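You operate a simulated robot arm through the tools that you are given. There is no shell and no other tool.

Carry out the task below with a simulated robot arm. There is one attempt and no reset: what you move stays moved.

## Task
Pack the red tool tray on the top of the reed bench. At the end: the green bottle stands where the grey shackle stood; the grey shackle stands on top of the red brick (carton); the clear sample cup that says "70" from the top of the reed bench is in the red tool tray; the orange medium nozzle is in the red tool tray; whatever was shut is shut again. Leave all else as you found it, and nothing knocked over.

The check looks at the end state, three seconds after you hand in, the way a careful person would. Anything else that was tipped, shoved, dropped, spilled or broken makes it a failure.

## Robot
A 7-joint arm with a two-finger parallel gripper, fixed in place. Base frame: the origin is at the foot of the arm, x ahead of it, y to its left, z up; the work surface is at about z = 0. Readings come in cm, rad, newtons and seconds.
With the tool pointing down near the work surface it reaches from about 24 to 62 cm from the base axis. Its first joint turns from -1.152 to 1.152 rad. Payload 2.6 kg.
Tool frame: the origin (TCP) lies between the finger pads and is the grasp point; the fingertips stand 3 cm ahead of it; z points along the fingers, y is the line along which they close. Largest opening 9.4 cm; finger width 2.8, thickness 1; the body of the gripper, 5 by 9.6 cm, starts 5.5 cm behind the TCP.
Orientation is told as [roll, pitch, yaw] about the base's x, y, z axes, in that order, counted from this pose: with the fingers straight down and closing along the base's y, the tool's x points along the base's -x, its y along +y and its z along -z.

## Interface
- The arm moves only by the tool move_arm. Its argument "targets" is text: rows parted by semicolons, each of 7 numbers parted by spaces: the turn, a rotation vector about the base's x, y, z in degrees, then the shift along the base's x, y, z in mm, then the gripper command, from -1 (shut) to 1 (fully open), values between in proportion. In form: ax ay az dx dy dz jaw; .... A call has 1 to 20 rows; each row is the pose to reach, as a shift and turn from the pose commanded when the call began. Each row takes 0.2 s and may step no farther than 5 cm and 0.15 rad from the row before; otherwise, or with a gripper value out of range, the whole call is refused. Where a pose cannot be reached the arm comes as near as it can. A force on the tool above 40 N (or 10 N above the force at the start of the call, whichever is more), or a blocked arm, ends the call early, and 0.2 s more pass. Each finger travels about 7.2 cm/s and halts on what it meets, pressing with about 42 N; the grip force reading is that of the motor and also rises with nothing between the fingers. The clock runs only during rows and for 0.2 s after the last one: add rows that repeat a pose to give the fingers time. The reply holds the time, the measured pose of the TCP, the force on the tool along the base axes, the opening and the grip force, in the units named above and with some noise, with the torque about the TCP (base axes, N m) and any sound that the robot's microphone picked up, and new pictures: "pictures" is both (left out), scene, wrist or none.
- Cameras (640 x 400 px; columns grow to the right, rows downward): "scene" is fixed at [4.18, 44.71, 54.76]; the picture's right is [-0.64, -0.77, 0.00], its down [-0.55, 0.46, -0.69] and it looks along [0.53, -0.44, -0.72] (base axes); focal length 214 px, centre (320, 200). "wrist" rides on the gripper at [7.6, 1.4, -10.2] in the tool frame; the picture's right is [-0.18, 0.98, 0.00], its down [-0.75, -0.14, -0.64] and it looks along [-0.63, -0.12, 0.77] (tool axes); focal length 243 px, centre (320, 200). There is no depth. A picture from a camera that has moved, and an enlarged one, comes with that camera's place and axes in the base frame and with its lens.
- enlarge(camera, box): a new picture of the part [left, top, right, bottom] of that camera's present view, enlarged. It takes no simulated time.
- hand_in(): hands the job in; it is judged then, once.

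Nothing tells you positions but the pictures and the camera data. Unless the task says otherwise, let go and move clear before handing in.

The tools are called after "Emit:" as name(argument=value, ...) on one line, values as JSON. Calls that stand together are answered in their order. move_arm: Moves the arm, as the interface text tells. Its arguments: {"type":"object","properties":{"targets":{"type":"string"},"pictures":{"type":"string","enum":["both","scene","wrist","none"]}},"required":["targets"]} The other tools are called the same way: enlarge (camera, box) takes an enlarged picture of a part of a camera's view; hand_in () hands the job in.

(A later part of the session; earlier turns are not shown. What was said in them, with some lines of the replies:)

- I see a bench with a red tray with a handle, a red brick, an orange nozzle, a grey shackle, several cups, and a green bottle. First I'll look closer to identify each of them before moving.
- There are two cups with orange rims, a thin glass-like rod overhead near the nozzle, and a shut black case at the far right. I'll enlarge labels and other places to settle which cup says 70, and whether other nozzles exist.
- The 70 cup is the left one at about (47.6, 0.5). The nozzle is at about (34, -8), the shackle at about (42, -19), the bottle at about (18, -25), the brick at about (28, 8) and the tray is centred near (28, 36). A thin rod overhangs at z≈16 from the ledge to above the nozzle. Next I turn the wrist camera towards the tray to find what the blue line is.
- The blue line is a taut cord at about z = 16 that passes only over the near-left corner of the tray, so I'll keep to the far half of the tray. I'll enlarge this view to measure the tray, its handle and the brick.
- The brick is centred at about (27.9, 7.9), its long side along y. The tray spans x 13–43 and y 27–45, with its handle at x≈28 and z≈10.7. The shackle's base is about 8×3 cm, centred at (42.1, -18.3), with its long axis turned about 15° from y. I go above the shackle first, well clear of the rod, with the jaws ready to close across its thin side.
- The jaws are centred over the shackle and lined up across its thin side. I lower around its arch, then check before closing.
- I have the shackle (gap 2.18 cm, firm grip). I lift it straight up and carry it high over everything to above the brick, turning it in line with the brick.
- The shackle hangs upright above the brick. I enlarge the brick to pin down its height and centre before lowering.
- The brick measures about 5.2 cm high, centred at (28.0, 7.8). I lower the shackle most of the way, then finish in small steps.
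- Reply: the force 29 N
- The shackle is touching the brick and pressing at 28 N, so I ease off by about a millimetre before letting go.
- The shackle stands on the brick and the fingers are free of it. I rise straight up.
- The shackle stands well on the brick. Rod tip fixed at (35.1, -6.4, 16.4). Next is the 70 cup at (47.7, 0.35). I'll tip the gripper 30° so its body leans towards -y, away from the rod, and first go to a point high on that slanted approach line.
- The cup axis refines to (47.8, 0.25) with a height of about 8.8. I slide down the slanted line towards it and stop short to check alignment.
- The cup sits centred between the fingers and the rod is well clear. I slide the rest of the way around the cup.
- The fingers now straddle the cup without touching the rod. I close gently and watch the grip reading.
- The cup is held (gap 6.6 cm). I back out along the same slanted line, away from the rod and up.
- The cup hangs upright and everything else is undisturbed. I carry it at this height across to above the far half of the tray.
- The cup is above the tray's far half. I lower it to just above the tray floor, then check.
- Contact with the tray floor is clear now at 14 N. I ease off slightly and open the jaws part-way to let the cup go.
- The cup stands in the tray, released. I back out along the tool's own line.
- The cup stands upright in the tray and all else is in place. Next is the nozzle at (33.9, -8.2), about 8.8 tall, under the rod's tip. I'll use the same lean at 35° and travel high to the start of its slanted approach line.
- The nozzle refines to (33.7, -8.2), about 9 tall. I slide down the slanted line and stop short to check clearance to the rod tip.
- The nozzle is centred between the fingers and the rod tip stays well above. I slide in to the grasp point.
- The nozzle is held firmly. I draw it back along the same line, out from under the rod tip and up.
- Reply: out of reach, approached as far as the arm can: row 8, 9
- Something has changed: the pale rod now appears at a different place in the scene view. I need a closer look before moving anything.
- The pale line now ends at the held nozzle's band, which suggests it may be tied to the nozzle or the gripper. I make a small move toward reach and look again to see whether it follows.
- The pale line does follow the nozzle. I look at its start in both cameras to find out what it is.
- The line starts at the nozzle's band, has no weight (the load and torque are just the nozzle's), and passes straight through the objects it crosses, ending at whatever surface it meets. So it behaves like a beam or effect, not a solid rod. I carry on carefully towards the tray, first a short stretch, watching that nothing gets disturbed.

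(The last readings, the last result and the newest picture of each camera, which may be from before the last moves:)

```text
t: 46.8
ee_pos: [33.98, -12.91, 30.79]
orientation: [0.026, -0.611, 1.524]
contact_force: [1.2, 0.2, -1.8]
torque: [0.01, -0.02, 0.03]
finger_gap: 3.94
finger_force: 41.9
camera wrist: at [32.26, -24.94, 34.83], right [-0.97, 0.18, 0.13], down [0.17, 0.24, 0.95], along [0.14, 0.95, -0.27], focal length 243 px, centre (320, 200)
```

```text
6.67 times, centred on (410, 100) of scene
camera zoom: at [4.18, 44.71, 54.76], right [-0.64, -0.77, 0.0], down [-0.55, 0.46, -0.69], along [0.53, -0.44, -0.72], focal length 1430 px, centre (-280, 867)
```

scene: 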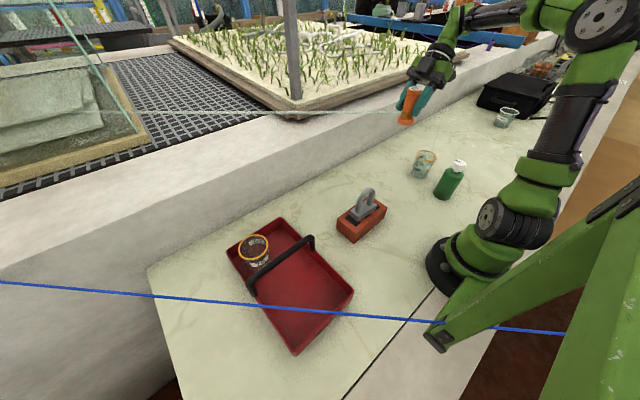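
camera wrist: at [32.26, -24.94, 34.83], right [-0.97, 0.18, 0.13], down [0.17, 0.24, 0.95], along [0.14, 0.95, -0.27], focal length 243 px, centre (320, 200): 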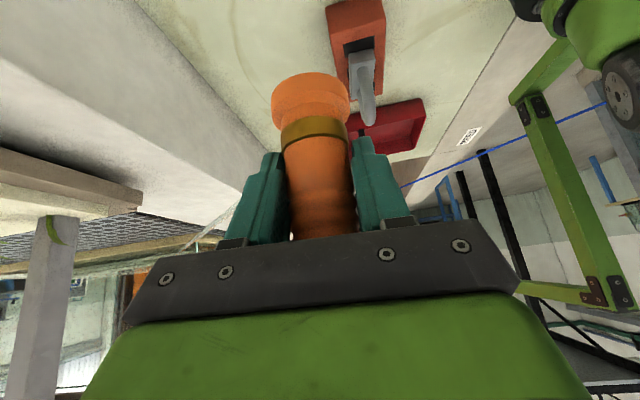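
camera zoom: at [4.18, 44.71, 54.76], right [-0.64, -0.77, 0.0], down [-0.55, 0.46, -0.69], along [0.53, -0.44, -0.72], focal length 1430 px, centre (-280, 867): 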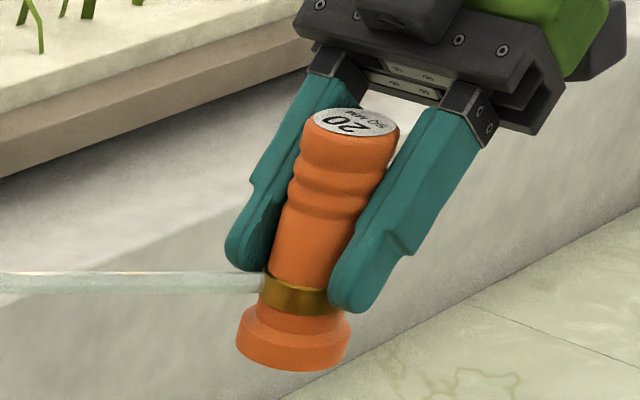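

Nothing is disturbed as the line sweeps, and no force shows. I carry the nozzle on to above the tray's far half, beside the cup.

Emit:
move_arm(targets="0 0 0 2 44 0 -0.5; 0 0 0 4 88 0 -0.5; 0 0 0 6 132 0 -0.5; 0 0 0 8 176 0 -0.5; 0 0 0 10 220 0 -0.5; 0 0 0 12 264 0 -0.5; 0 0 0 14 308 0 -0.5; 0 0 0 16 352 0 -0.5; 0 0 0 18 396 0 -0.5; 0 0 0 20 440 0 -0.5; 0 0 0 20 440 0 -0.5")

Emit:
enlarge(camera="scene", box=[0, 40, 460, 340])

```text
t: 49.2
ee_pos: [36.12, 31.21, 30.84]
orientation: [0.029, -0.612, 1.525]
contact_force: [0.4, -0.7, -2.4]
torque: [-0.07, 0.02, 0.0]
finger_gap: 3.97
finger_force: 42.1
camera wrist: at [34.28, 19.17, 34.9], right [-0.97, 0.18, 0.13], down [0.17, 0.24, 0.95], along [0.14, 0.95, -0.27], focal length 243 px, centre (320, 200)
```

scene: 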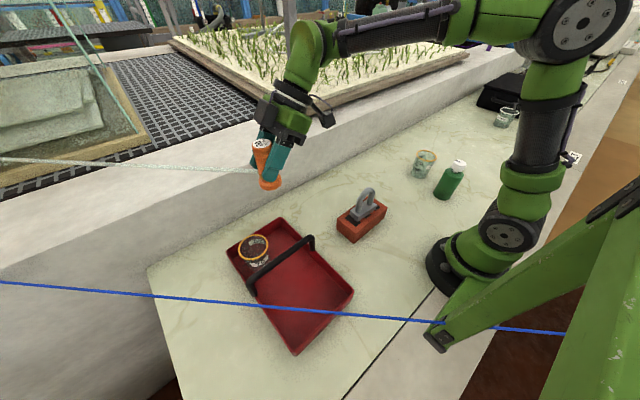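
wrist: 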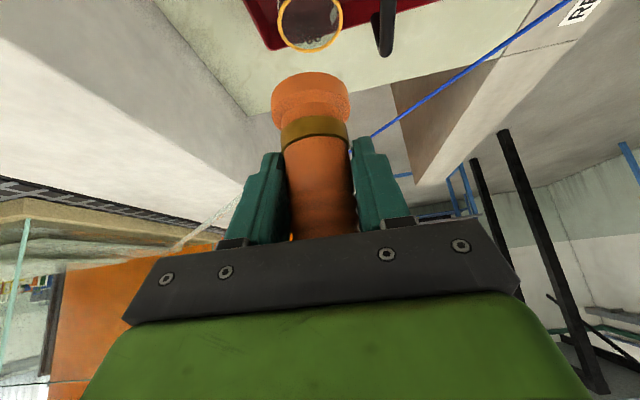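

```text
1.33 times, centred on (230, 190) of scene
camera zoom: at [4.18, 44.71, 54.76], right [-0.64, -0.77, 0.0], down [-0.55, 0.46, -0.69], along [0.53, -0.44, -0.72], focal length 286 px, centre (440, 213)
```

zoom: 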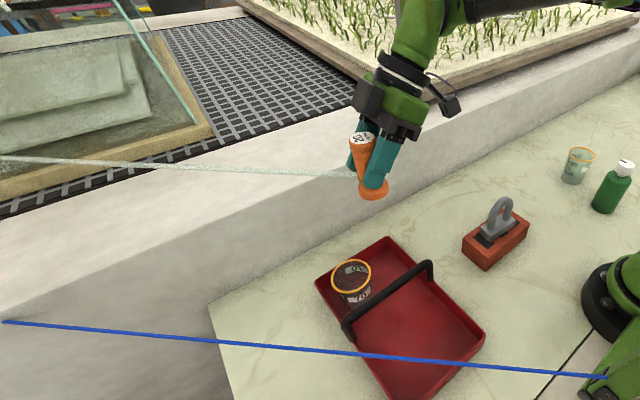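

The nozzle is above the free part of the tray's far half, in front of the cup. I lower it to just above the tray floor.

Emit:
move_arm(targets="0 0 0 0 3 -40 -0.5; 0 0 0 0 6 -80 -0.5; 0 0 0 0 6 -120 -0.5; 0 0 0 0 6 -160 -0.5; 0 0 0 0 6 -195 -0.5; 0 0 0 0 6 -220 -0.5; 0 0 0 0 6 -220 -0.5")

Emit:
enlarge(camera="scene", box=[200, 160, 360, 320])

```text
t: 50.8
ee_pos: [36.21, 31.51, 8.76]
orientation: [0.027, -0.611, 1.523]
contact_force: [-1.0, 0.4, -1.9]
torque: [-0.01, 0.01, 0.01]
finger_gap: 3.96
finger_force: 42.3
camera wrist: at [34.46, 19.5, 12.86], right [-0.97, 0.18, 0.13], down [0.17, 0.24, 0.95], along [0.14, 0.95, -0.27], focal length 243 px, centre (320, 200)
```

scene: 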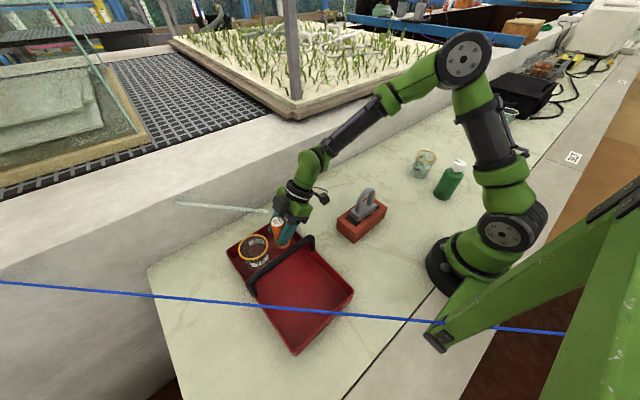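
wrist: 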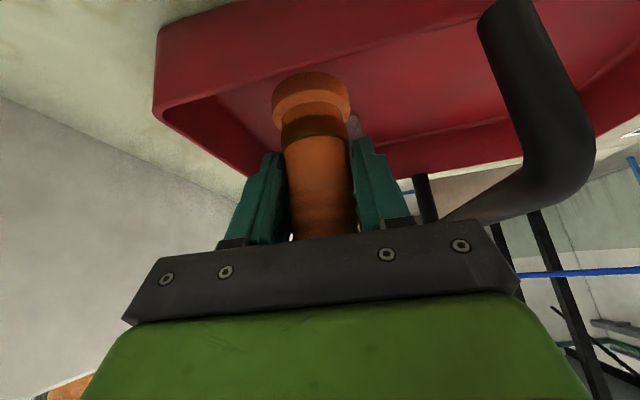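

```text
2.50 times, centred on (280, 240) of scene
camera zoom: at [4.18, 44.71, 54.76], right [-0.64, -0.77, 0.0], down [-0.55, 0.46, -0.69], along [0.53, -0.44, -0.72], focal length 536 px, centre (420, 100)
```

zoom: 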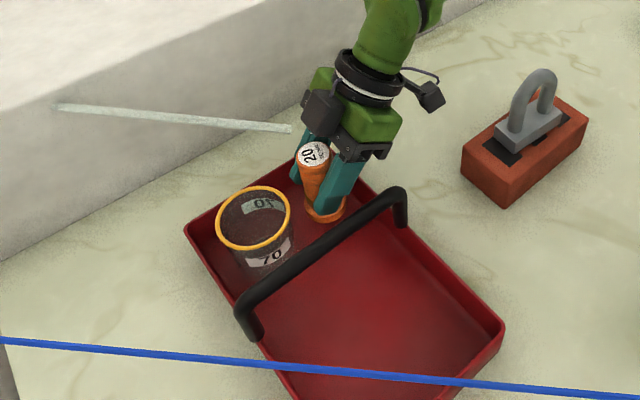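

The nozzle is upright over the tray floor, with clearance to the cup and the handle. I lower the rest in small steps.

Emit:
move_arm(targets="0 0 0 0 2 -9 -0.5; 0 0 0 0 2 -17 -0.5; 0 0 0 0 2 -21 -0.5; 0 0 0 0 2 -21 -0.5", pictures="wrist")

Emit:
move_arm(targets="0 0 0 0 0 -2 -0.5; 0 0 0 0 0 -4 -0.5; 0 0 0 0 0 -4 -0.5", pictures="none")

```text
t: 51.8
ee_pos: [36.17, 31.77, 6.59]
orientation: [0.028, -0.611, 1.523]
contact_force: [-0.4, -0.1, -2.4]
torque: [0.0, -0.03, 0.0]
finger_gap: 3.95
finger_force: 42.1
camera wrist: at [34.42, 19.77, 10.74], right [-0.98, 0.18, 0.13], down [0.17, 0.24, 0.95], along [0.14, 0.95, -0.27], focal length 243 px, centre (320, 200)
```

wrist: 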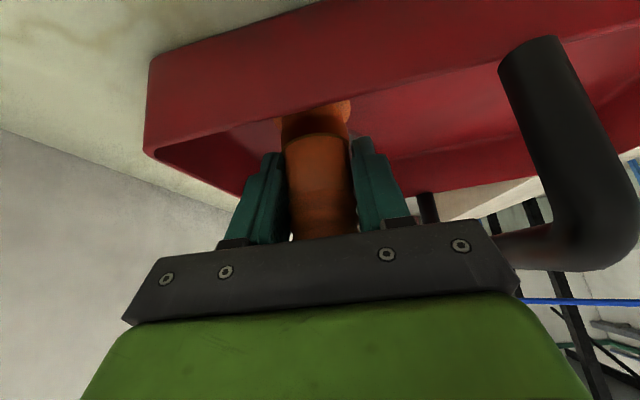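

```text
t: 52.6
ee_pos: [36.17, 31.74, 6.34]
orientation: [0.03, -0.608, 1.524]
contact_force: [-0.4, 0.3, -2.9]
torque: [-0.06, -0.02, 0.03]
finger_gap: 3.93
finger_force: 41.8
```

Emit:
move_arm(targets="0 0 0 0 0 -2 -0.5; 0 0 0 0 0 -2 -0.5", pictures="none")

Emit:
move_arm(targets="0 0 0 0 0 -1.5 -0.5; 0 0 0 0 0 -1.5 -0.5", pictures="none")

```text
t: 53.2
ee_pos: [36.3, 31.9, 6.13]
orientation: [0.026, -0.613, 1.525]
contact_force: [-0.1, -0.2, -2.8]
torque: [-0.04, 0.0, 0.01]
finger_gap: 3.95
finger_force: 42.2
```

```text
t: 53.8
ee_pos: [36.26, 31.87, 6.09]
orientation: [0.025, -0.61, 1.524]
contact_force: [-1.9, -2.1, 5.9]
torque: [-0.09, -0.08, -0.01]
finger_gap: 3.94
finger_force: 42.4
```

The nozzle's base has met the tray floor. I open the jaws part-way.

Emit:
move_arm(targets="0 0 0 0 0 0 -0.1; 0 0 0 0 0 0 0.1; 0 0 0 0 0 0 0.3; 0 0 0 0 0 0 0.3")

Emit:
enlarge(camera="scene", box=[200, 160, 360, 320])

```text
t: 54.8
ee_pos: [36.31, 31.8, 5.97]
orientation: [0.027, -0.611, 1.523]
contact_force: [0.7, 0.1, 0.4]
torque: [0.01, 0.0, 0.03]
finger_gap: 6.13
finger_force: 0.1
camera wrist: at [34.52, 19.85, 10.13], right [-0.97, 0.18, 0.13], down [0.17, 0.24, 0.95], along [0.14, 0.95, -0.27], focal length 243 px, centre (320, 200)
```

scene: 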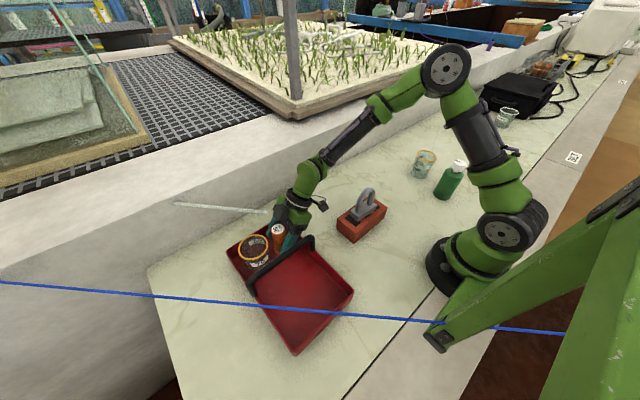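
wrist: 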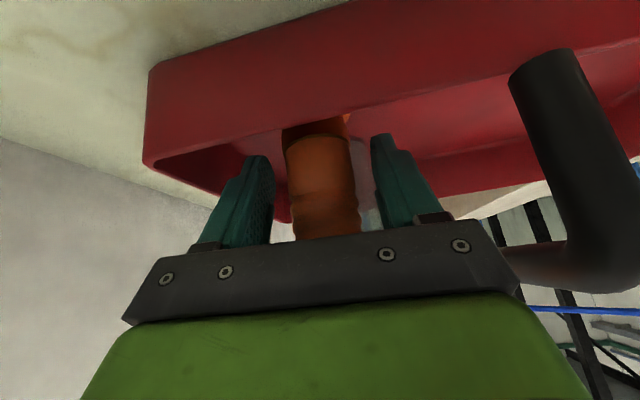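

```text
2.50 times, centred on (280, 240) of scene
camera zoom: at [4.18, 44.71, 54.76], right [-0.64, -0.77, 0.0], down [-0.55, 0.46, -0.69], along [0.53, -0.44, -0.72], focal length 536 px, centre (420, 100)
```

zoom: 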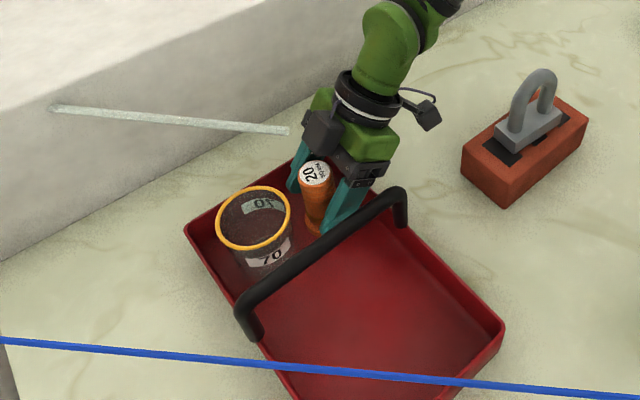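

The nozzle stands in the tray beside the cup. I back out along the tool's line.

Emit:
move_arm(targets="0 0 0 0 -11 16 0.3; 0 0 0 0 -29 41 0.3; 0 0 0 0 -52 74 0.3; 0 0 0 0 -77 110 0.3; 0 0 0 0 -102 146 0.3; 0 0 0 0 -127 181 0.3; 0 0 0 0 -149 213 0.3; 0 0 0 0 -149 213 0.3")

Emit:
enlarge(camera="scene", box=[160, 160, 360, 320])

Emit:
enlarge(camera="wrist", box=[180, 0, 480, 200])

```text
t: 56.6
ee_pos: [36.18, 17.06, 27.27]
orientation: [0.025, -0.611, 1.523]
contact_force: [-1.1, -0.2, 0.7]
torque: [0.01, -0.01, 0.02]
finger_gap: 6.14
finger_force: 0.0
camera wrist: at [34.39, 5.02, 31.44], right [-0.98, 0.18, 0.13], down [0.17, 0.24, 0.95], along [0.14, 0.95, -0.27], focal length 243 px, centre (320, 200)
```

scene: 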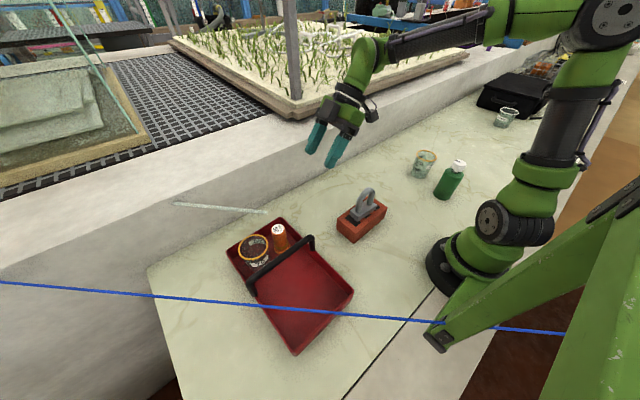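
wrist: 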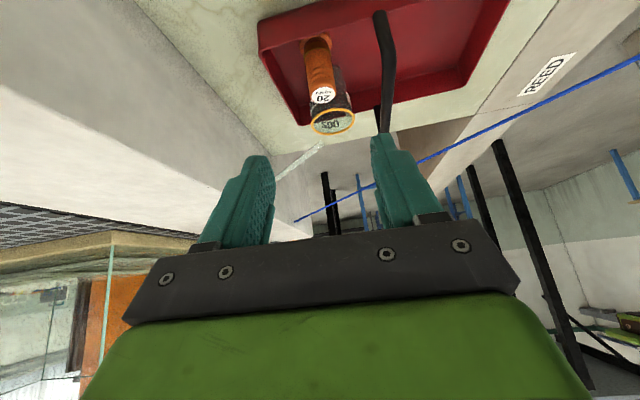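

```text
2.50 times, centred on (260, 240) of scene
camera zoom: at [4.18, 44.71, 54.76], right [-0.64, -0.77, 0.0], down [-0.55, 0.46, -0.69], along [0.53, -0.44, -0.72], focal length 536 px, centre (470, 100)
```

zoom: 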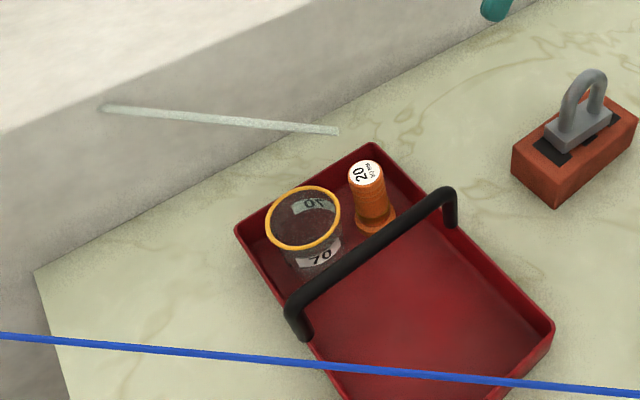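

```text
2.00 times, centred on (330, 100) of wrist
camera zoom: at [34.39, 5.02, 31.44], right [-0.98, 0.18, 0.13], down [0.17, 0.24, 0.95], along [0.14, 0.95, -0.27], focal length 485 px, centre (300, 400)
```

zoom: 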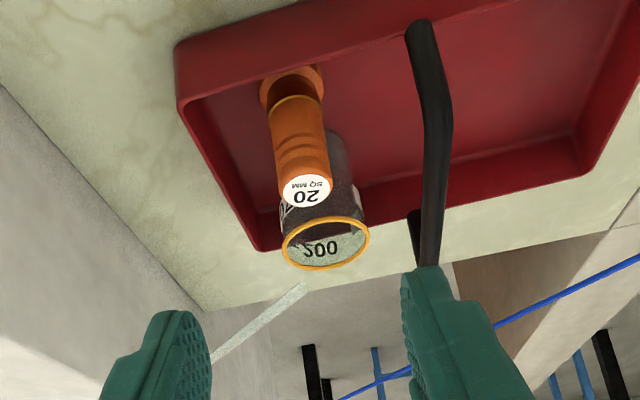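

The cup and nozzle both stand in the tray. Last is the green bottle at about (18.1, -24.4), roughly 14.2 tall and 6.4 wide. First I bring the tool back to vertical while moving towards it at height.

Emit:
move_arm(targets="-6 0 0 -14 -42 8 0.8; -12 0 0 -28 -84 16 0.9; -18 0 0 -42 -126 24 1; -24 0 0 -56 -168 32 1; -30 0 0 -70 -210 40 1; -35 0 0 -82 -250 48 1; -35 0 0 -82 -250 48 1", pictures="none")

Emit:
move_arm(targets="0 0 -8.1 -7 -12 -1 1; 0 0 -16.2 -14 -24 -2 1; 0 0 -24.3 -21 -36 -3 1; 0 0 -32.4 -28 -48 -4 1; 0 0 -40.5 -35 -60 -5 1; 0 0 -48.6 -42 -72 -6 1; 0 0 -56.7 -49 -84 -7 1; 0 0 -64.8 -56 -96 -8 1; 0 0 -72.9 -63 -108 -9 1; 0 0 -81 -70 -120 -10 1; 0 0 -89.1 -77 -132 -12 1; 0 0 -97.2 -84 -145 -14 1; 0 0 -105.3 -91 -158 -16 1; 0 0 -105.3 -91 -158 -16 1")

```text
t: 58.2
ee_pos: [27.88, -7.68, 31.82]
orientation: [-0.001, 0.003, 1.532]
contact_force: [0.3, 0.6, 0.1]
torque: [0.01, 0.0, -0.03]
finger_gap: 9.4
finger_force: 0.1
```

```text
t: 61.2
ee_pos: [18.94, -23.98, 30.49]
orientation: [0.0, -0.001, -0.307]
contact_force: [0.6, -0.1, -0.3]
torque: [-0.01, 0.0, 0.01]
finger_gap: 9.41
finger_force: 0.1
camera wrist: at [11.98, -20.31, 40.76], right [0.47, 0.88, 0.0], down [0.68, -0.36, 0.64], along [0.57, -0.3, -0.77], focal length 243 px, centre (320, 200)
```

scene: 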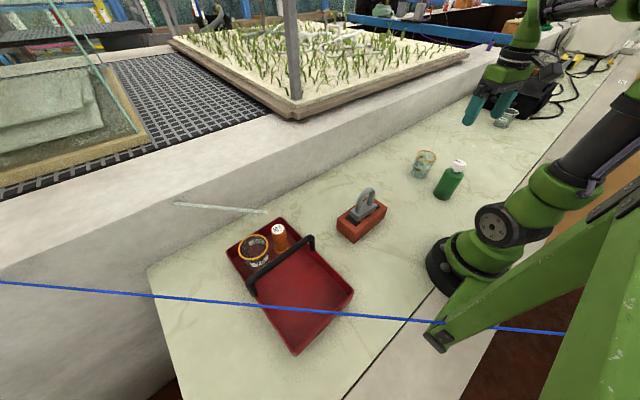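
wrist: 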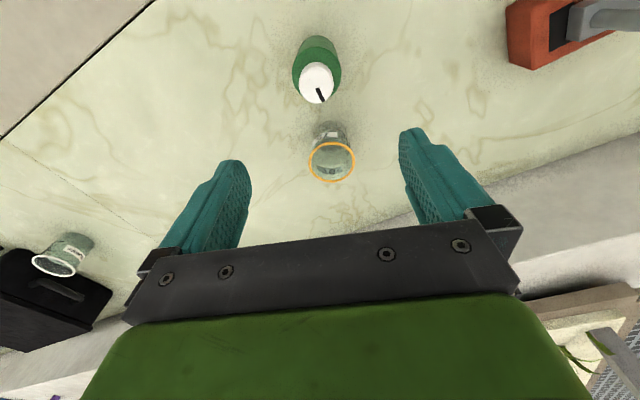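

Emit:
enlarge(camera="wrist", box=[250, 10, 410, 110])

Emit:
enlarge(camera="scene", box=[400, 140, 490, 210])

```text
4.00 times, centred on (330, 60) of wrist
camera zoom: at [11.98, -20.31, 40.76], right [0.47, 0.88, 0.0], down [0.68, -0.36, 0.64], along [0.57, -0.3, -0.77], focal length 970 px, centre (280, 760)
```

zoom: 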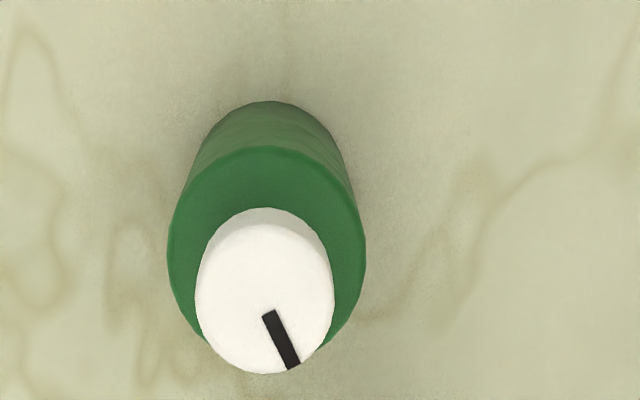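

```text
5.71 times, centred on (445, 175) of scene
camera zoom: at [4.18, 44.71, 54.76], right [-0.64, -0.77, 0.0], down [-0.55, 0.46, -0.69], along [0.53, -0.44, -0.72], focal length 1226 px, centre (-394, 343)
```

zoom: 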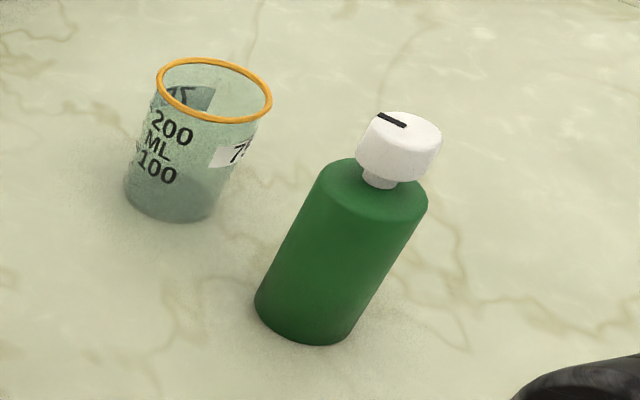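

The bottle is upright at about (17.9, -24.05), 5.8 cm wide and 14.3 tall. The neighbouring cup marked 75 is off to the side of the closing line. I centre over the bottle and lower to just above its cap.

Emit:
move_arm(targets="0 0 0 -5 0 -20 1; 0 0 0 -10 -1 -50 1; 0 0 0 -10 -1 -80 1; 0 0 0 -10 -1 -105 1; 0 0 0 -10 -1 -105 1")

Emit:
enlarge(camera="wrist", box=[200, 0, 440, 180])

Emit:
enlarge(camera="scene", box=[400, 80, 540, 210])

```text
t: 62.4
ee_pos: [17.71, -24.14, 19.86]
orientation: [-0.001, 0.0, -0.307]
contact_force: [-0.2, -0.6, 0.6]
torque: [0.0, 0.02, -0.02]
finger_gap: 9.4
finger_force: 0.0
camera wrist: at [10.8, -20.33, 30.11], right [0.47, 0.88, 0.0], down [0.68, -0.36, 0.64], along [0.57, -0.3, -0.77], focal length 243 px, centre (320, 200)
```

scene: 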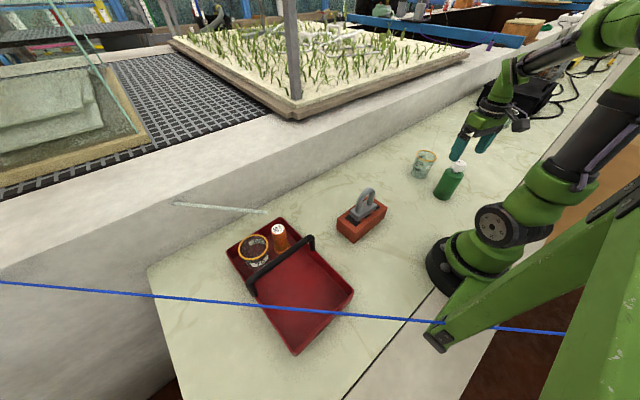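
wrist: 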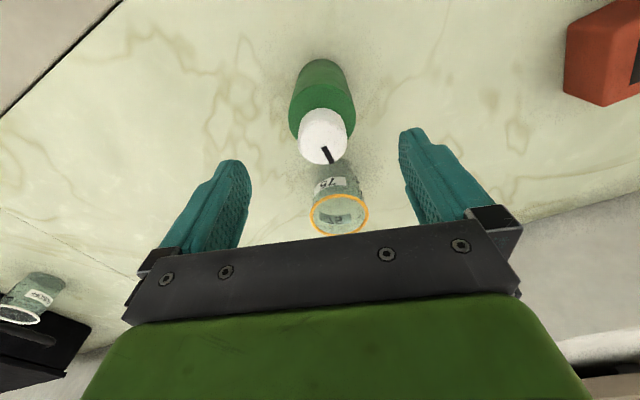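

```text
2.22 times, centred on (320, 90) of wrist
camera zoom: at [10.8, -20.33, 30.11], right [0.47, 0.88, 0.0], down [0.68, -0.36, 0.64], along [0.57, -0.3, -0.77], focal length 539 px, centre (320, 444)
```

zoom: 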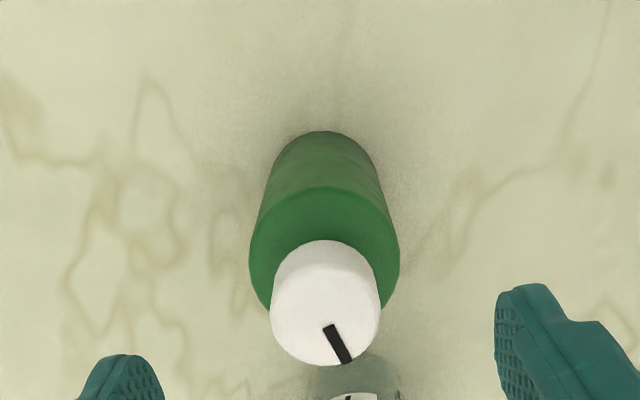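

```text
3.08 times, centred on (470, 145) of scene
camera zoom: at [4.18, 44.71, 54.76], right [-0.64, -0.77, 0.0], down [-0.55, 0.46, -0.69], along [0.53, -0.44, -0.72], focal length 660 px, centre (-142, 369)
```

zoom: 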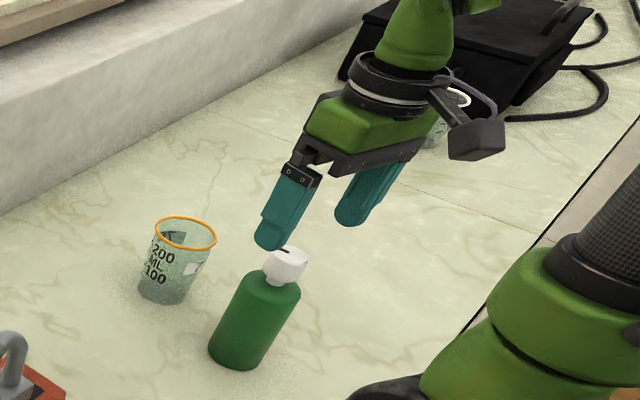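

Emit:
move_arm(targets="0 0 0 3 1 -25 1; 0 0 0 3 1 -55 1; 0 0 0 3 1 -80 1; 0 0 0 3 1 -96 1; 0 0 0 3 1 -102 1; 0 0 0 3 1 -102 1")

Emit:
enlarge(camera="scene", box=[400, 80, 540, 210])

```text
t: 63.8
ee_pos: [18.01, -24.06, 9.73]
orientation: [0.001, -0.001, -0.305]
contact_force: [0.1, -0.1, -0.3]
torque: [0.02, 0.0, 0.03]
finger_gap: 9.4
finger_force: 0.1
camera wrist: at [11.16, -20.28, 20.11], right [0.47, 0.88, 0.0], down [0.68, -0.36, 0.64], along [0.57, -0.3, -0.77], focal length 243 px, centre (320, 200)
```

scene: 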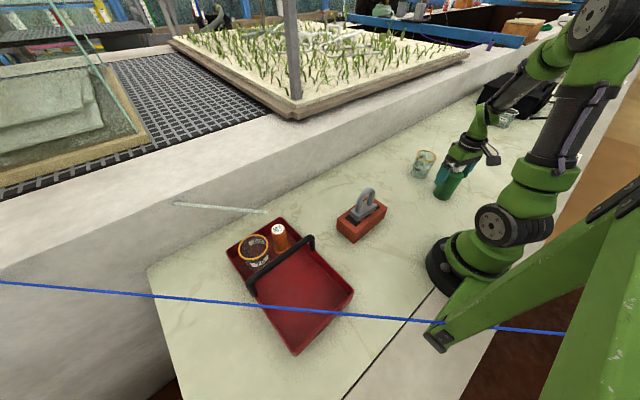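
wrist: 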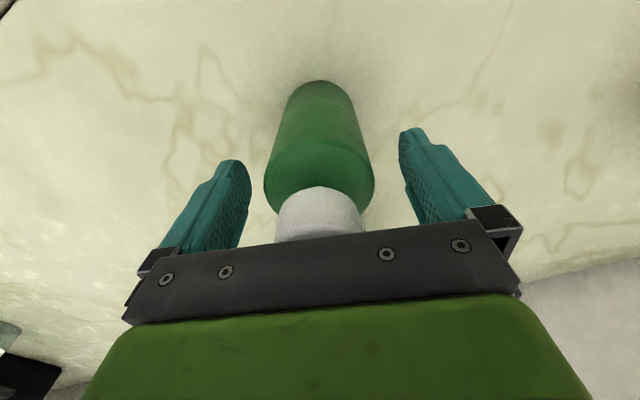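

```text
3.08 times, centred on (470, 145) of scene
camera zoom: at [4.18, 44.71, 54.76], right [-0.64, -0.77, 0.0], down [-0.55, 0.46, -0.69], along [0.53, -0.44, -0.72], focal length 660 px, centre (-142, 369)
```

zoom: 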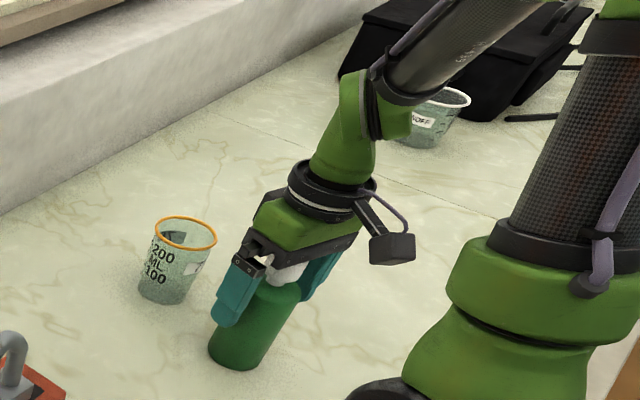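

The jaws straddle the bottle with the cap just clear of the palm. I close on the body.

Emit:
move_arm(targets="0 0 0 0 0 0 0.7; 0 0 0 0 0 0 0.45; 0 0 0 0 0 0 0.25; 0 0 0 0 0 0 0.1; 0 0 0 0 0 0 0; 0 0 0 0 0 0 0")

```text
t: 65.2
ee_pos: [17.97, -23.91, 9.71]
orientation: [0.0, -0.001, -0.305]
contact_force: [-0.6, -1.1, 1.2]
torque: [-0.01, -0.03, -0.02]
finger_gap: 5.74
finger_force: 41.6
camera wrist: at [11.16, -20.29, 20.13], right [0.47, 0.88, 0.0], down [0.68, -0.36, 0.64], along [0.57, -0.3, -0.77], focal length 243 px, centre (320, 200)
```

scene: 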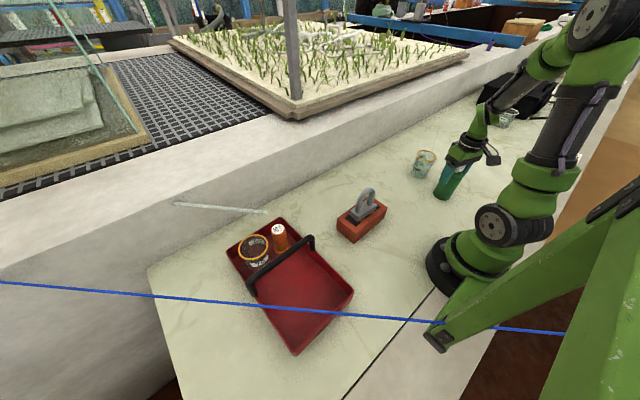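
wrist: 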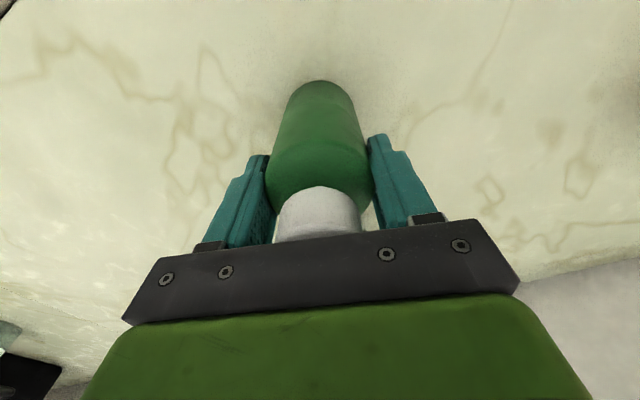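

Emit:
move_arm(targets="0 0 0 0 0 10 -0.2; 0 0 0 0 0 30 -0.2; 0 0 0 0 0 65 -0.2; 0 0 0 0 0 105 -0.2; 0 0 0 0 0 145 -0.2; 0 0 0 0 0 160 -0.2; 0 0 0 0 0 160 -0.2")

Emit:
enlarge(camera="scene", box=[400, 60, 560, 210])

```text
t: 66.8
ee_pos: [18.16, -23.84, 25.67]
orientation: [0.001, 0.001, -0.305]
contact_force: [-0.4, 0.4, -1.7]
torque: [0.0, 0.03, 0.01]
finger_gap: 5.74
finger_force: 42.3
camera wrist: at [11.3, -20.19, 35.93], right [0.47, 0.88, 0.0], down [0.68, -0.36, 0.64], along [0.57, -0.3, -0.77], focal length 243 px, centre (320, 200)
```

scene: 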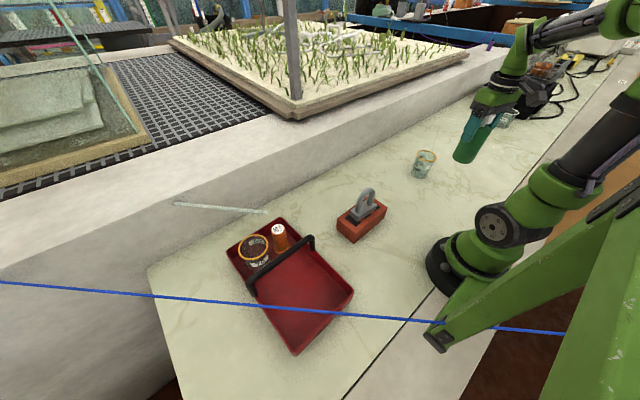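
wrist: 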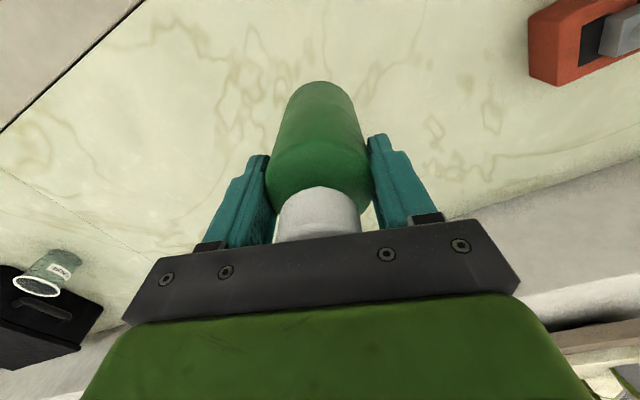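

```text
2.67 times, centred on (480, 135) of scene
camera zoom: at [4.18, 44.71, 54.76], right [-0.64, -0.77, 0.0], down [-0.55, 0.46, -0.69], along [0.53, -0.44, -0.72], focal length 572 px, centre (-107, 373)
```

zoom: 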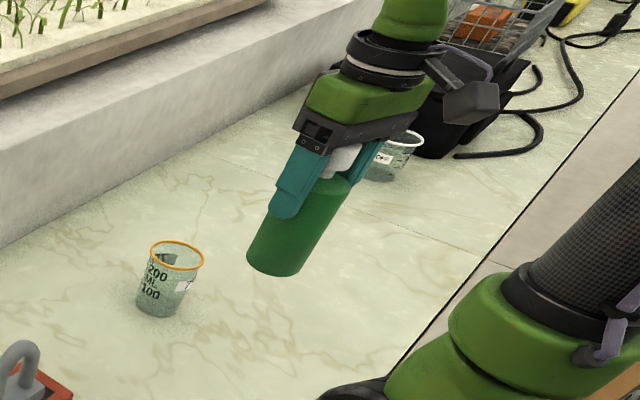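

The bottle hangs upright and clear. I carry it over to above the spot where the shackle stood, (42.0, -18.1).

Emit:
move_arm(targets="0 0 0 40 9.5 0 -0.2; 0 0 0 80 19 0 -0.2; 0 0 0 120 28.5 0 -0.2; 0 0 0 160 38 0 -0.2; 0 0 0 200 47.5 0 -0.2; 0 0 0 239 57 0 -0.2; 0 0 0 239 57 0 -0.2", pictures="none")

Emit:
move_arm(targets="0 0 0 0 0 -35 -0.2; 0 0 0 0 0 -70 -0.2; 0 0 0 0 0 -105 -0.2; 0 0 0 0 0 -130 -0.2; 0 0 0 0 0 -142 -0.2; 0 0 0 0 0 -142 -0.2")

Emit:
enlarge(camera="scene", box=[330, 60, 490, 210])

```text
t: 68.4
ee_pos: [42.37, -18.21, 25.71]
orientation: [0.001, 0.0, -0.306]
contact_force: [-0.6, -0.6, -1.5]
torque: [0.01, -0.01, -0.01]
finger_gap: 5.7
finger_force: 42.6
```

```text
t: 69.8
ee_pos: [42.1, -18.21, 11.77]
orientation: [0.001, 0.001, -0.308]
contact_force: [0.4, 0.7, -1.8]
torque: [-0.03, -0.01, 0.0]
finger_gap: 5.72
finger_force: 41.2
camera wrist: at [35.09, -14.5, 21.95], right [0.47, 0.88, 0.0], down [0.68, -0.36, 0.64], along [0.57, -0.3, -0.77], focal length 243 px, centre (320, 200)
```

scene: 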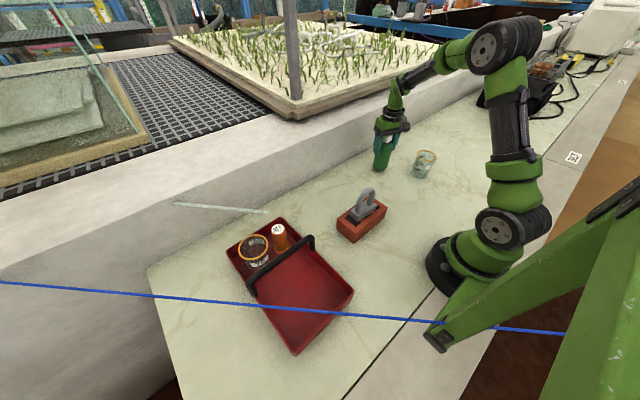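
wrist: 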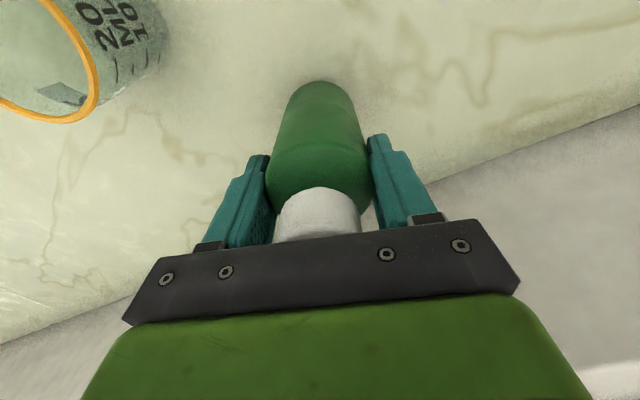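

```text
2.67 times, centred on (410, 135) of scene
camera zoom: at [4.18, 44.71, 54.76], right [-0.64, -0.77, 0.0], down [-0.55, 0.46, -0.69], along [0.53, -0.44, -0.72], focal length 572 px, centre (80, 373)
```

zoom: 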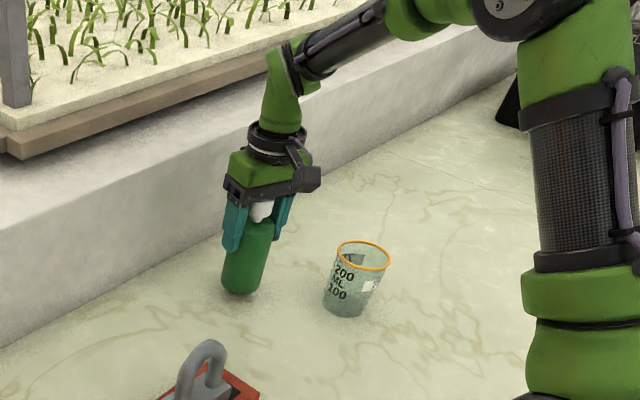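

Emit:
move_arm(targets="0 0 0 0 1 -8 -0.2; 0 0 0 0 1 -14 -0.2; 0 0 0 0 1 -17 -0.2; 0 0 0 0 1 -17 -0.2", pictures="none")

Emit:
move_arm(targets="0 0 0 0 0 -2 -0.2; 0 0 0 0 0 -2 -0.2", pictures="none")

```text
t: 70.8
ee_pos: [42.02, -18.11, 10.04]
orientation: [0.0, 0.001, -0.307]
contact_force: [0.3, 1.1, -1.7]
torque: [0.02, 0.01, 0.02]
finger_gap: 5.73
finger_force: 41.8
```

```text
t: 71.4
ee_pos: [42.1, -18.13, 9.75]
orientation: [-0.001, -0.003, -0.305]
contact_force: [-0.7, 0.5, 5.4]
torque: [0.07, 0.25, -0.02]
finger_gap: 5.74
finger_force: 41.6
```

The bottle has touched down at the shackle's old spot with a light contact. I open the jaws.

Emit:
move_arm(targets="0 0 0 0 0 0 0.25; 0 0 0 0 0 0 0.45; 0 0 0 0 0 0 0.7; 0 0 0 0 0 0 0.9; 0 0 0 0 0 0 0.9")

```text
t: 72.6
ee_pos: [42.12, -18.11, 9.82]
orientation: [0.0, -0.001, -0.307]
contact_force: [-0.4, 0.0, -0.6]
torque: [0.0, 0.0, -0.02]
finger_gap: 8.92
finger_force: 0.1
camera wrist: at [35.19, -14.38, 20.08], right [0.47, 0.88, 0.0], down [0.68, -0.36, 0.64], along [0.57, -0.3, -0.77], focal length 243 px, centre (320, 200)
```

scene: 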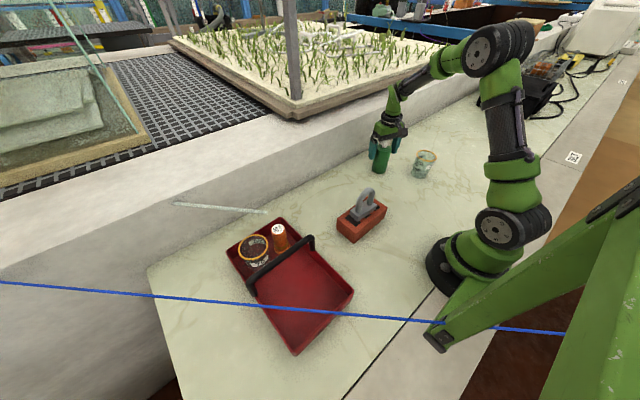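
wrist: 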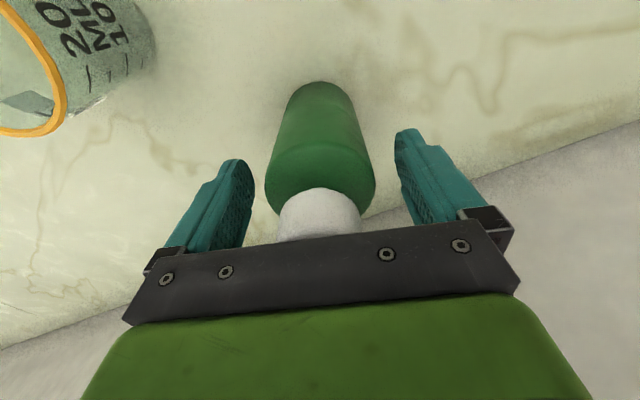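

The bottle stands free between the open fingers. I rise straight up and away, then review the whole scene.

Emit:
move_arm(targets="0 0 0 0 0 20 0.9; 0 0 0 0 0 55 0.9; 0 0 0 0 0 95 0.9; 0 0 0 0 0 140 0.9; 0 0 0 0 0 185 0.9; 0 0 0 -40 10 220 0.9; 0 0 0 -80 20 245 0.9; 0 0 0 -110 30 260 0.9; 0 0 0 -110 30 260 0.9")

Emit:
enlarge(camera="scene", box=[320, 110, 500, 260])

Emit:
enlarge(camera="scene", box=[140, 180, 380, 370])

Emit:
enlarge(camera="scene", box=[0, 0, 320, 200])

```text
refused: row 6 steps farther than a row can; nothing moved
```

```text
2.67 times, centred on (410, 185) of scene
camera zoom: at [4.18, 44.71, 54.76], right [-0.64, -0.77, 0.0], down [-0.55, 0.46, -0.69], along [0.53, -0.44, -0.72], focal length 572 px, centre (80, 240)
```

zoom: 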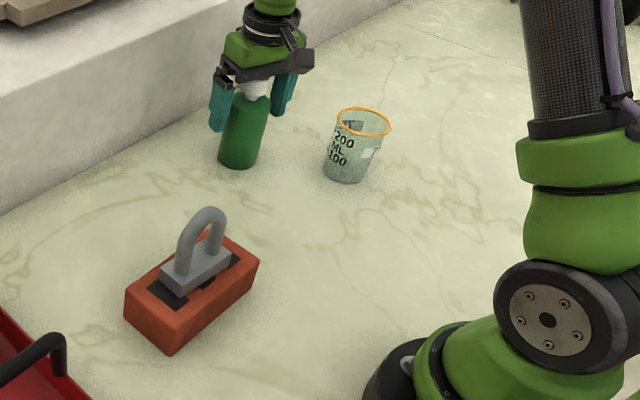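

```text
2.11 times, centred on (260, 275) of scene
camera zoom: at [4.18, 44.71, 54.76], right [-0.64, -0.77, 0.0], down [-0.55, 0.46, -0.69], along [0.53, -0.44, -0.72], focal length 452 px, centre (446, 42)
```

zoom: 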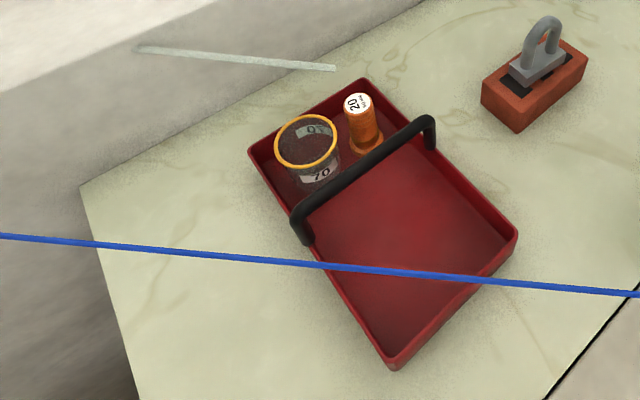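

```text
2.00 times, centred on (160, 100) of scene
camera zoom: at [4.18, 44.71, 54.76], right [-0.64, -0.77, 0.0], down [-0.55, 0.46, -0.69], along [0.53, -0.44, -0.72], focal length 429 px, centre (640, 400)
```

zoom: 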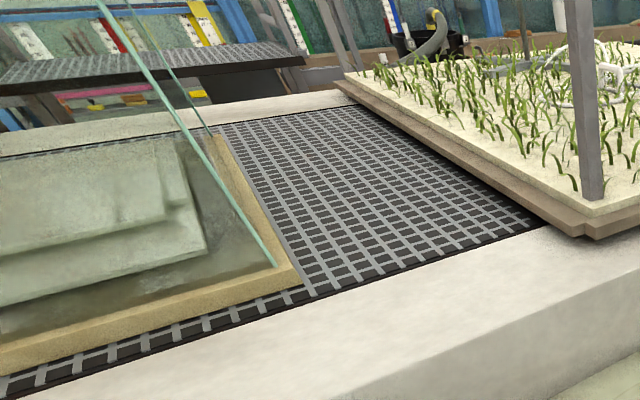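

That call was refused because one step was too long, so nothing moved. I repeat the retreat with shorter steps.

Emit:
move_arm(targets="0 0 0 0 0 20 0.9; 0 0 0 0 0 55 0.9; 0 0 0 0 0 95 0.9; 0 0 0 0 0 140 0.9; 0 0 0 0 0 185 0.9; 0 0 0 -25 10 215 0.9; 0 0 0 -60 20 235 0.9; 0 0 0 -95 30 250 0.9; 0 0 0 -110 30 250 0.9; 0 0 0 -110 30 250 0.9")

Emit:
enlarge(camera="scene", box=[320, 110, 500, 260])

Emit:
enlarge(camera="wrist", box=[0, 0, 640, 240])

```text
t: 74.8
ee_pos: [30.91, -15.22, 34.51]
orientation: [0.0, -0.001, -0.305]
contact_force: [0.1, 1.3, 0.3]
torque: [0.0, -0.01, -0.03]
finger_gap: 8.95
finger_force: 0.0
camera wrist: at [24.01, -11.43, 44.8], right [0.47, 0.88, 0.0], down [0.68, -0.36, 0.64], along [0.57, -0.3, -0.77], focal length 243 px, centre (320, 200)
```

scene: 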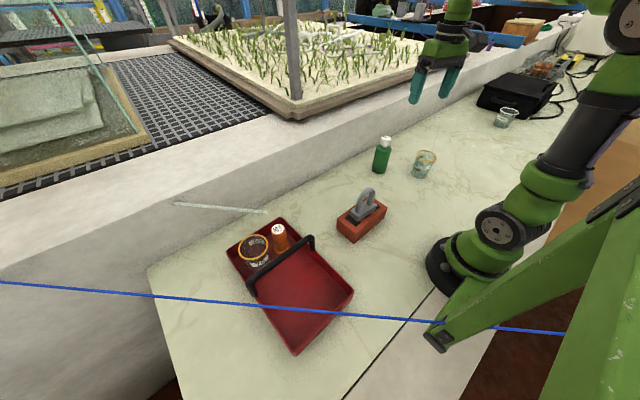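
wrist: 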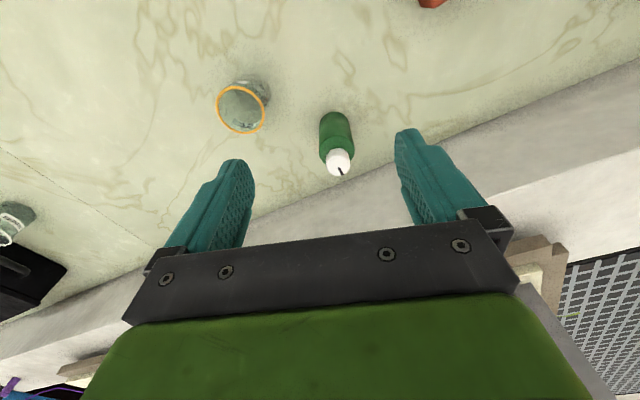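

```text
2.67 times, centred on (410, 185) of scene
camera zoom: at [4.18, 44.71, 54.76], right [-0.64, -0.77, 0.0], down [-0.55, 0.46, -0.69], along [0.53, -0.44, -0.72], focal length 572 px, centre (80, 240)
```

zoom: 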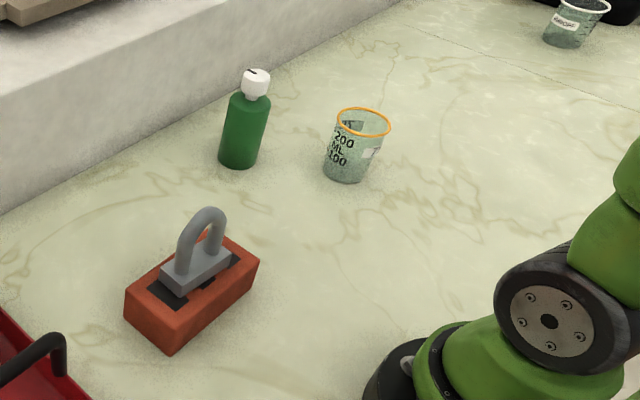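

```text
1.00 times, centred on (320, 120) of wrist (not enlarged: the box is as wide or as high as the picture)
camera zoom: at [24.01, -11.43, 44.8], right [0.47, 0.88, 0.0], down [0.68, -0.36, 0.64], along [0.57, -0.3, -0.77], focal length 243 px, centre (320, 280)
```

zoom: 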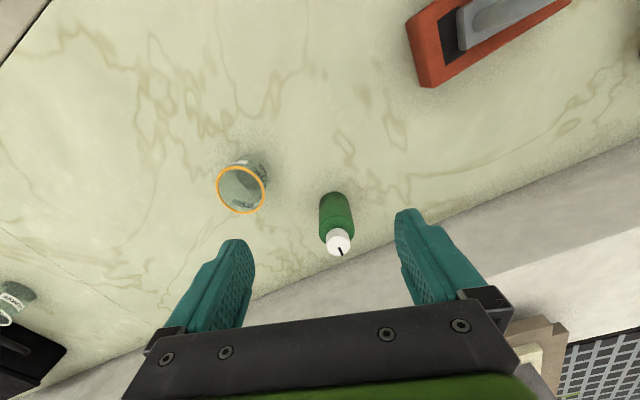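

Everything is where it should be:
- The bottle stands upright at (41.9, -18.4), the shackle's old spot.
- The shackle stands on the brick.
- The 70 cup and the orange nozzle stand in the tray.
- The 75 cup, tray, brick and case are unmoved, nothing was opened, and the arm is clear.

The pale line still trails from the nozzle as it did at the start. I hand in.

Emit:
hand_in()

```text
The job is handed in.
```

I finished the packing job and handed it in. The pictures after the last move showed everything standing where the task asked:

- **Green bottle:** it stands at about (41.9, -18.4), within about half a centimetre of where the grey shackle stood.
- **Grey shackle:** it stands on top of the red brick, in line with it.
- **Sample cup "70":** it stands upright in the far half of the red tool tray.
- **Orange nozzle:** it stands upright in the tray next to the cup. It is marked "20 SQ MM", not "medium". I took it because it was the only nozzle I could see.
- **Everything else:** the brick, tray and cup marked "75" had not moved, and nothing was tipped or dropped. I opened nothing, so nothing needed shutting again.

**Pale line:** a thin pale line near the nozzle did not stay where it was. At first I took it for a fixed rod over the bench, but it moved with the nozzle when I lifted it. It had no weight and passed through other objects without moving them, so I treated it as a visual effect. It now starts near the nozzle's new place above the tray. If it is meant to be a real object, then it has moved from where I found it.
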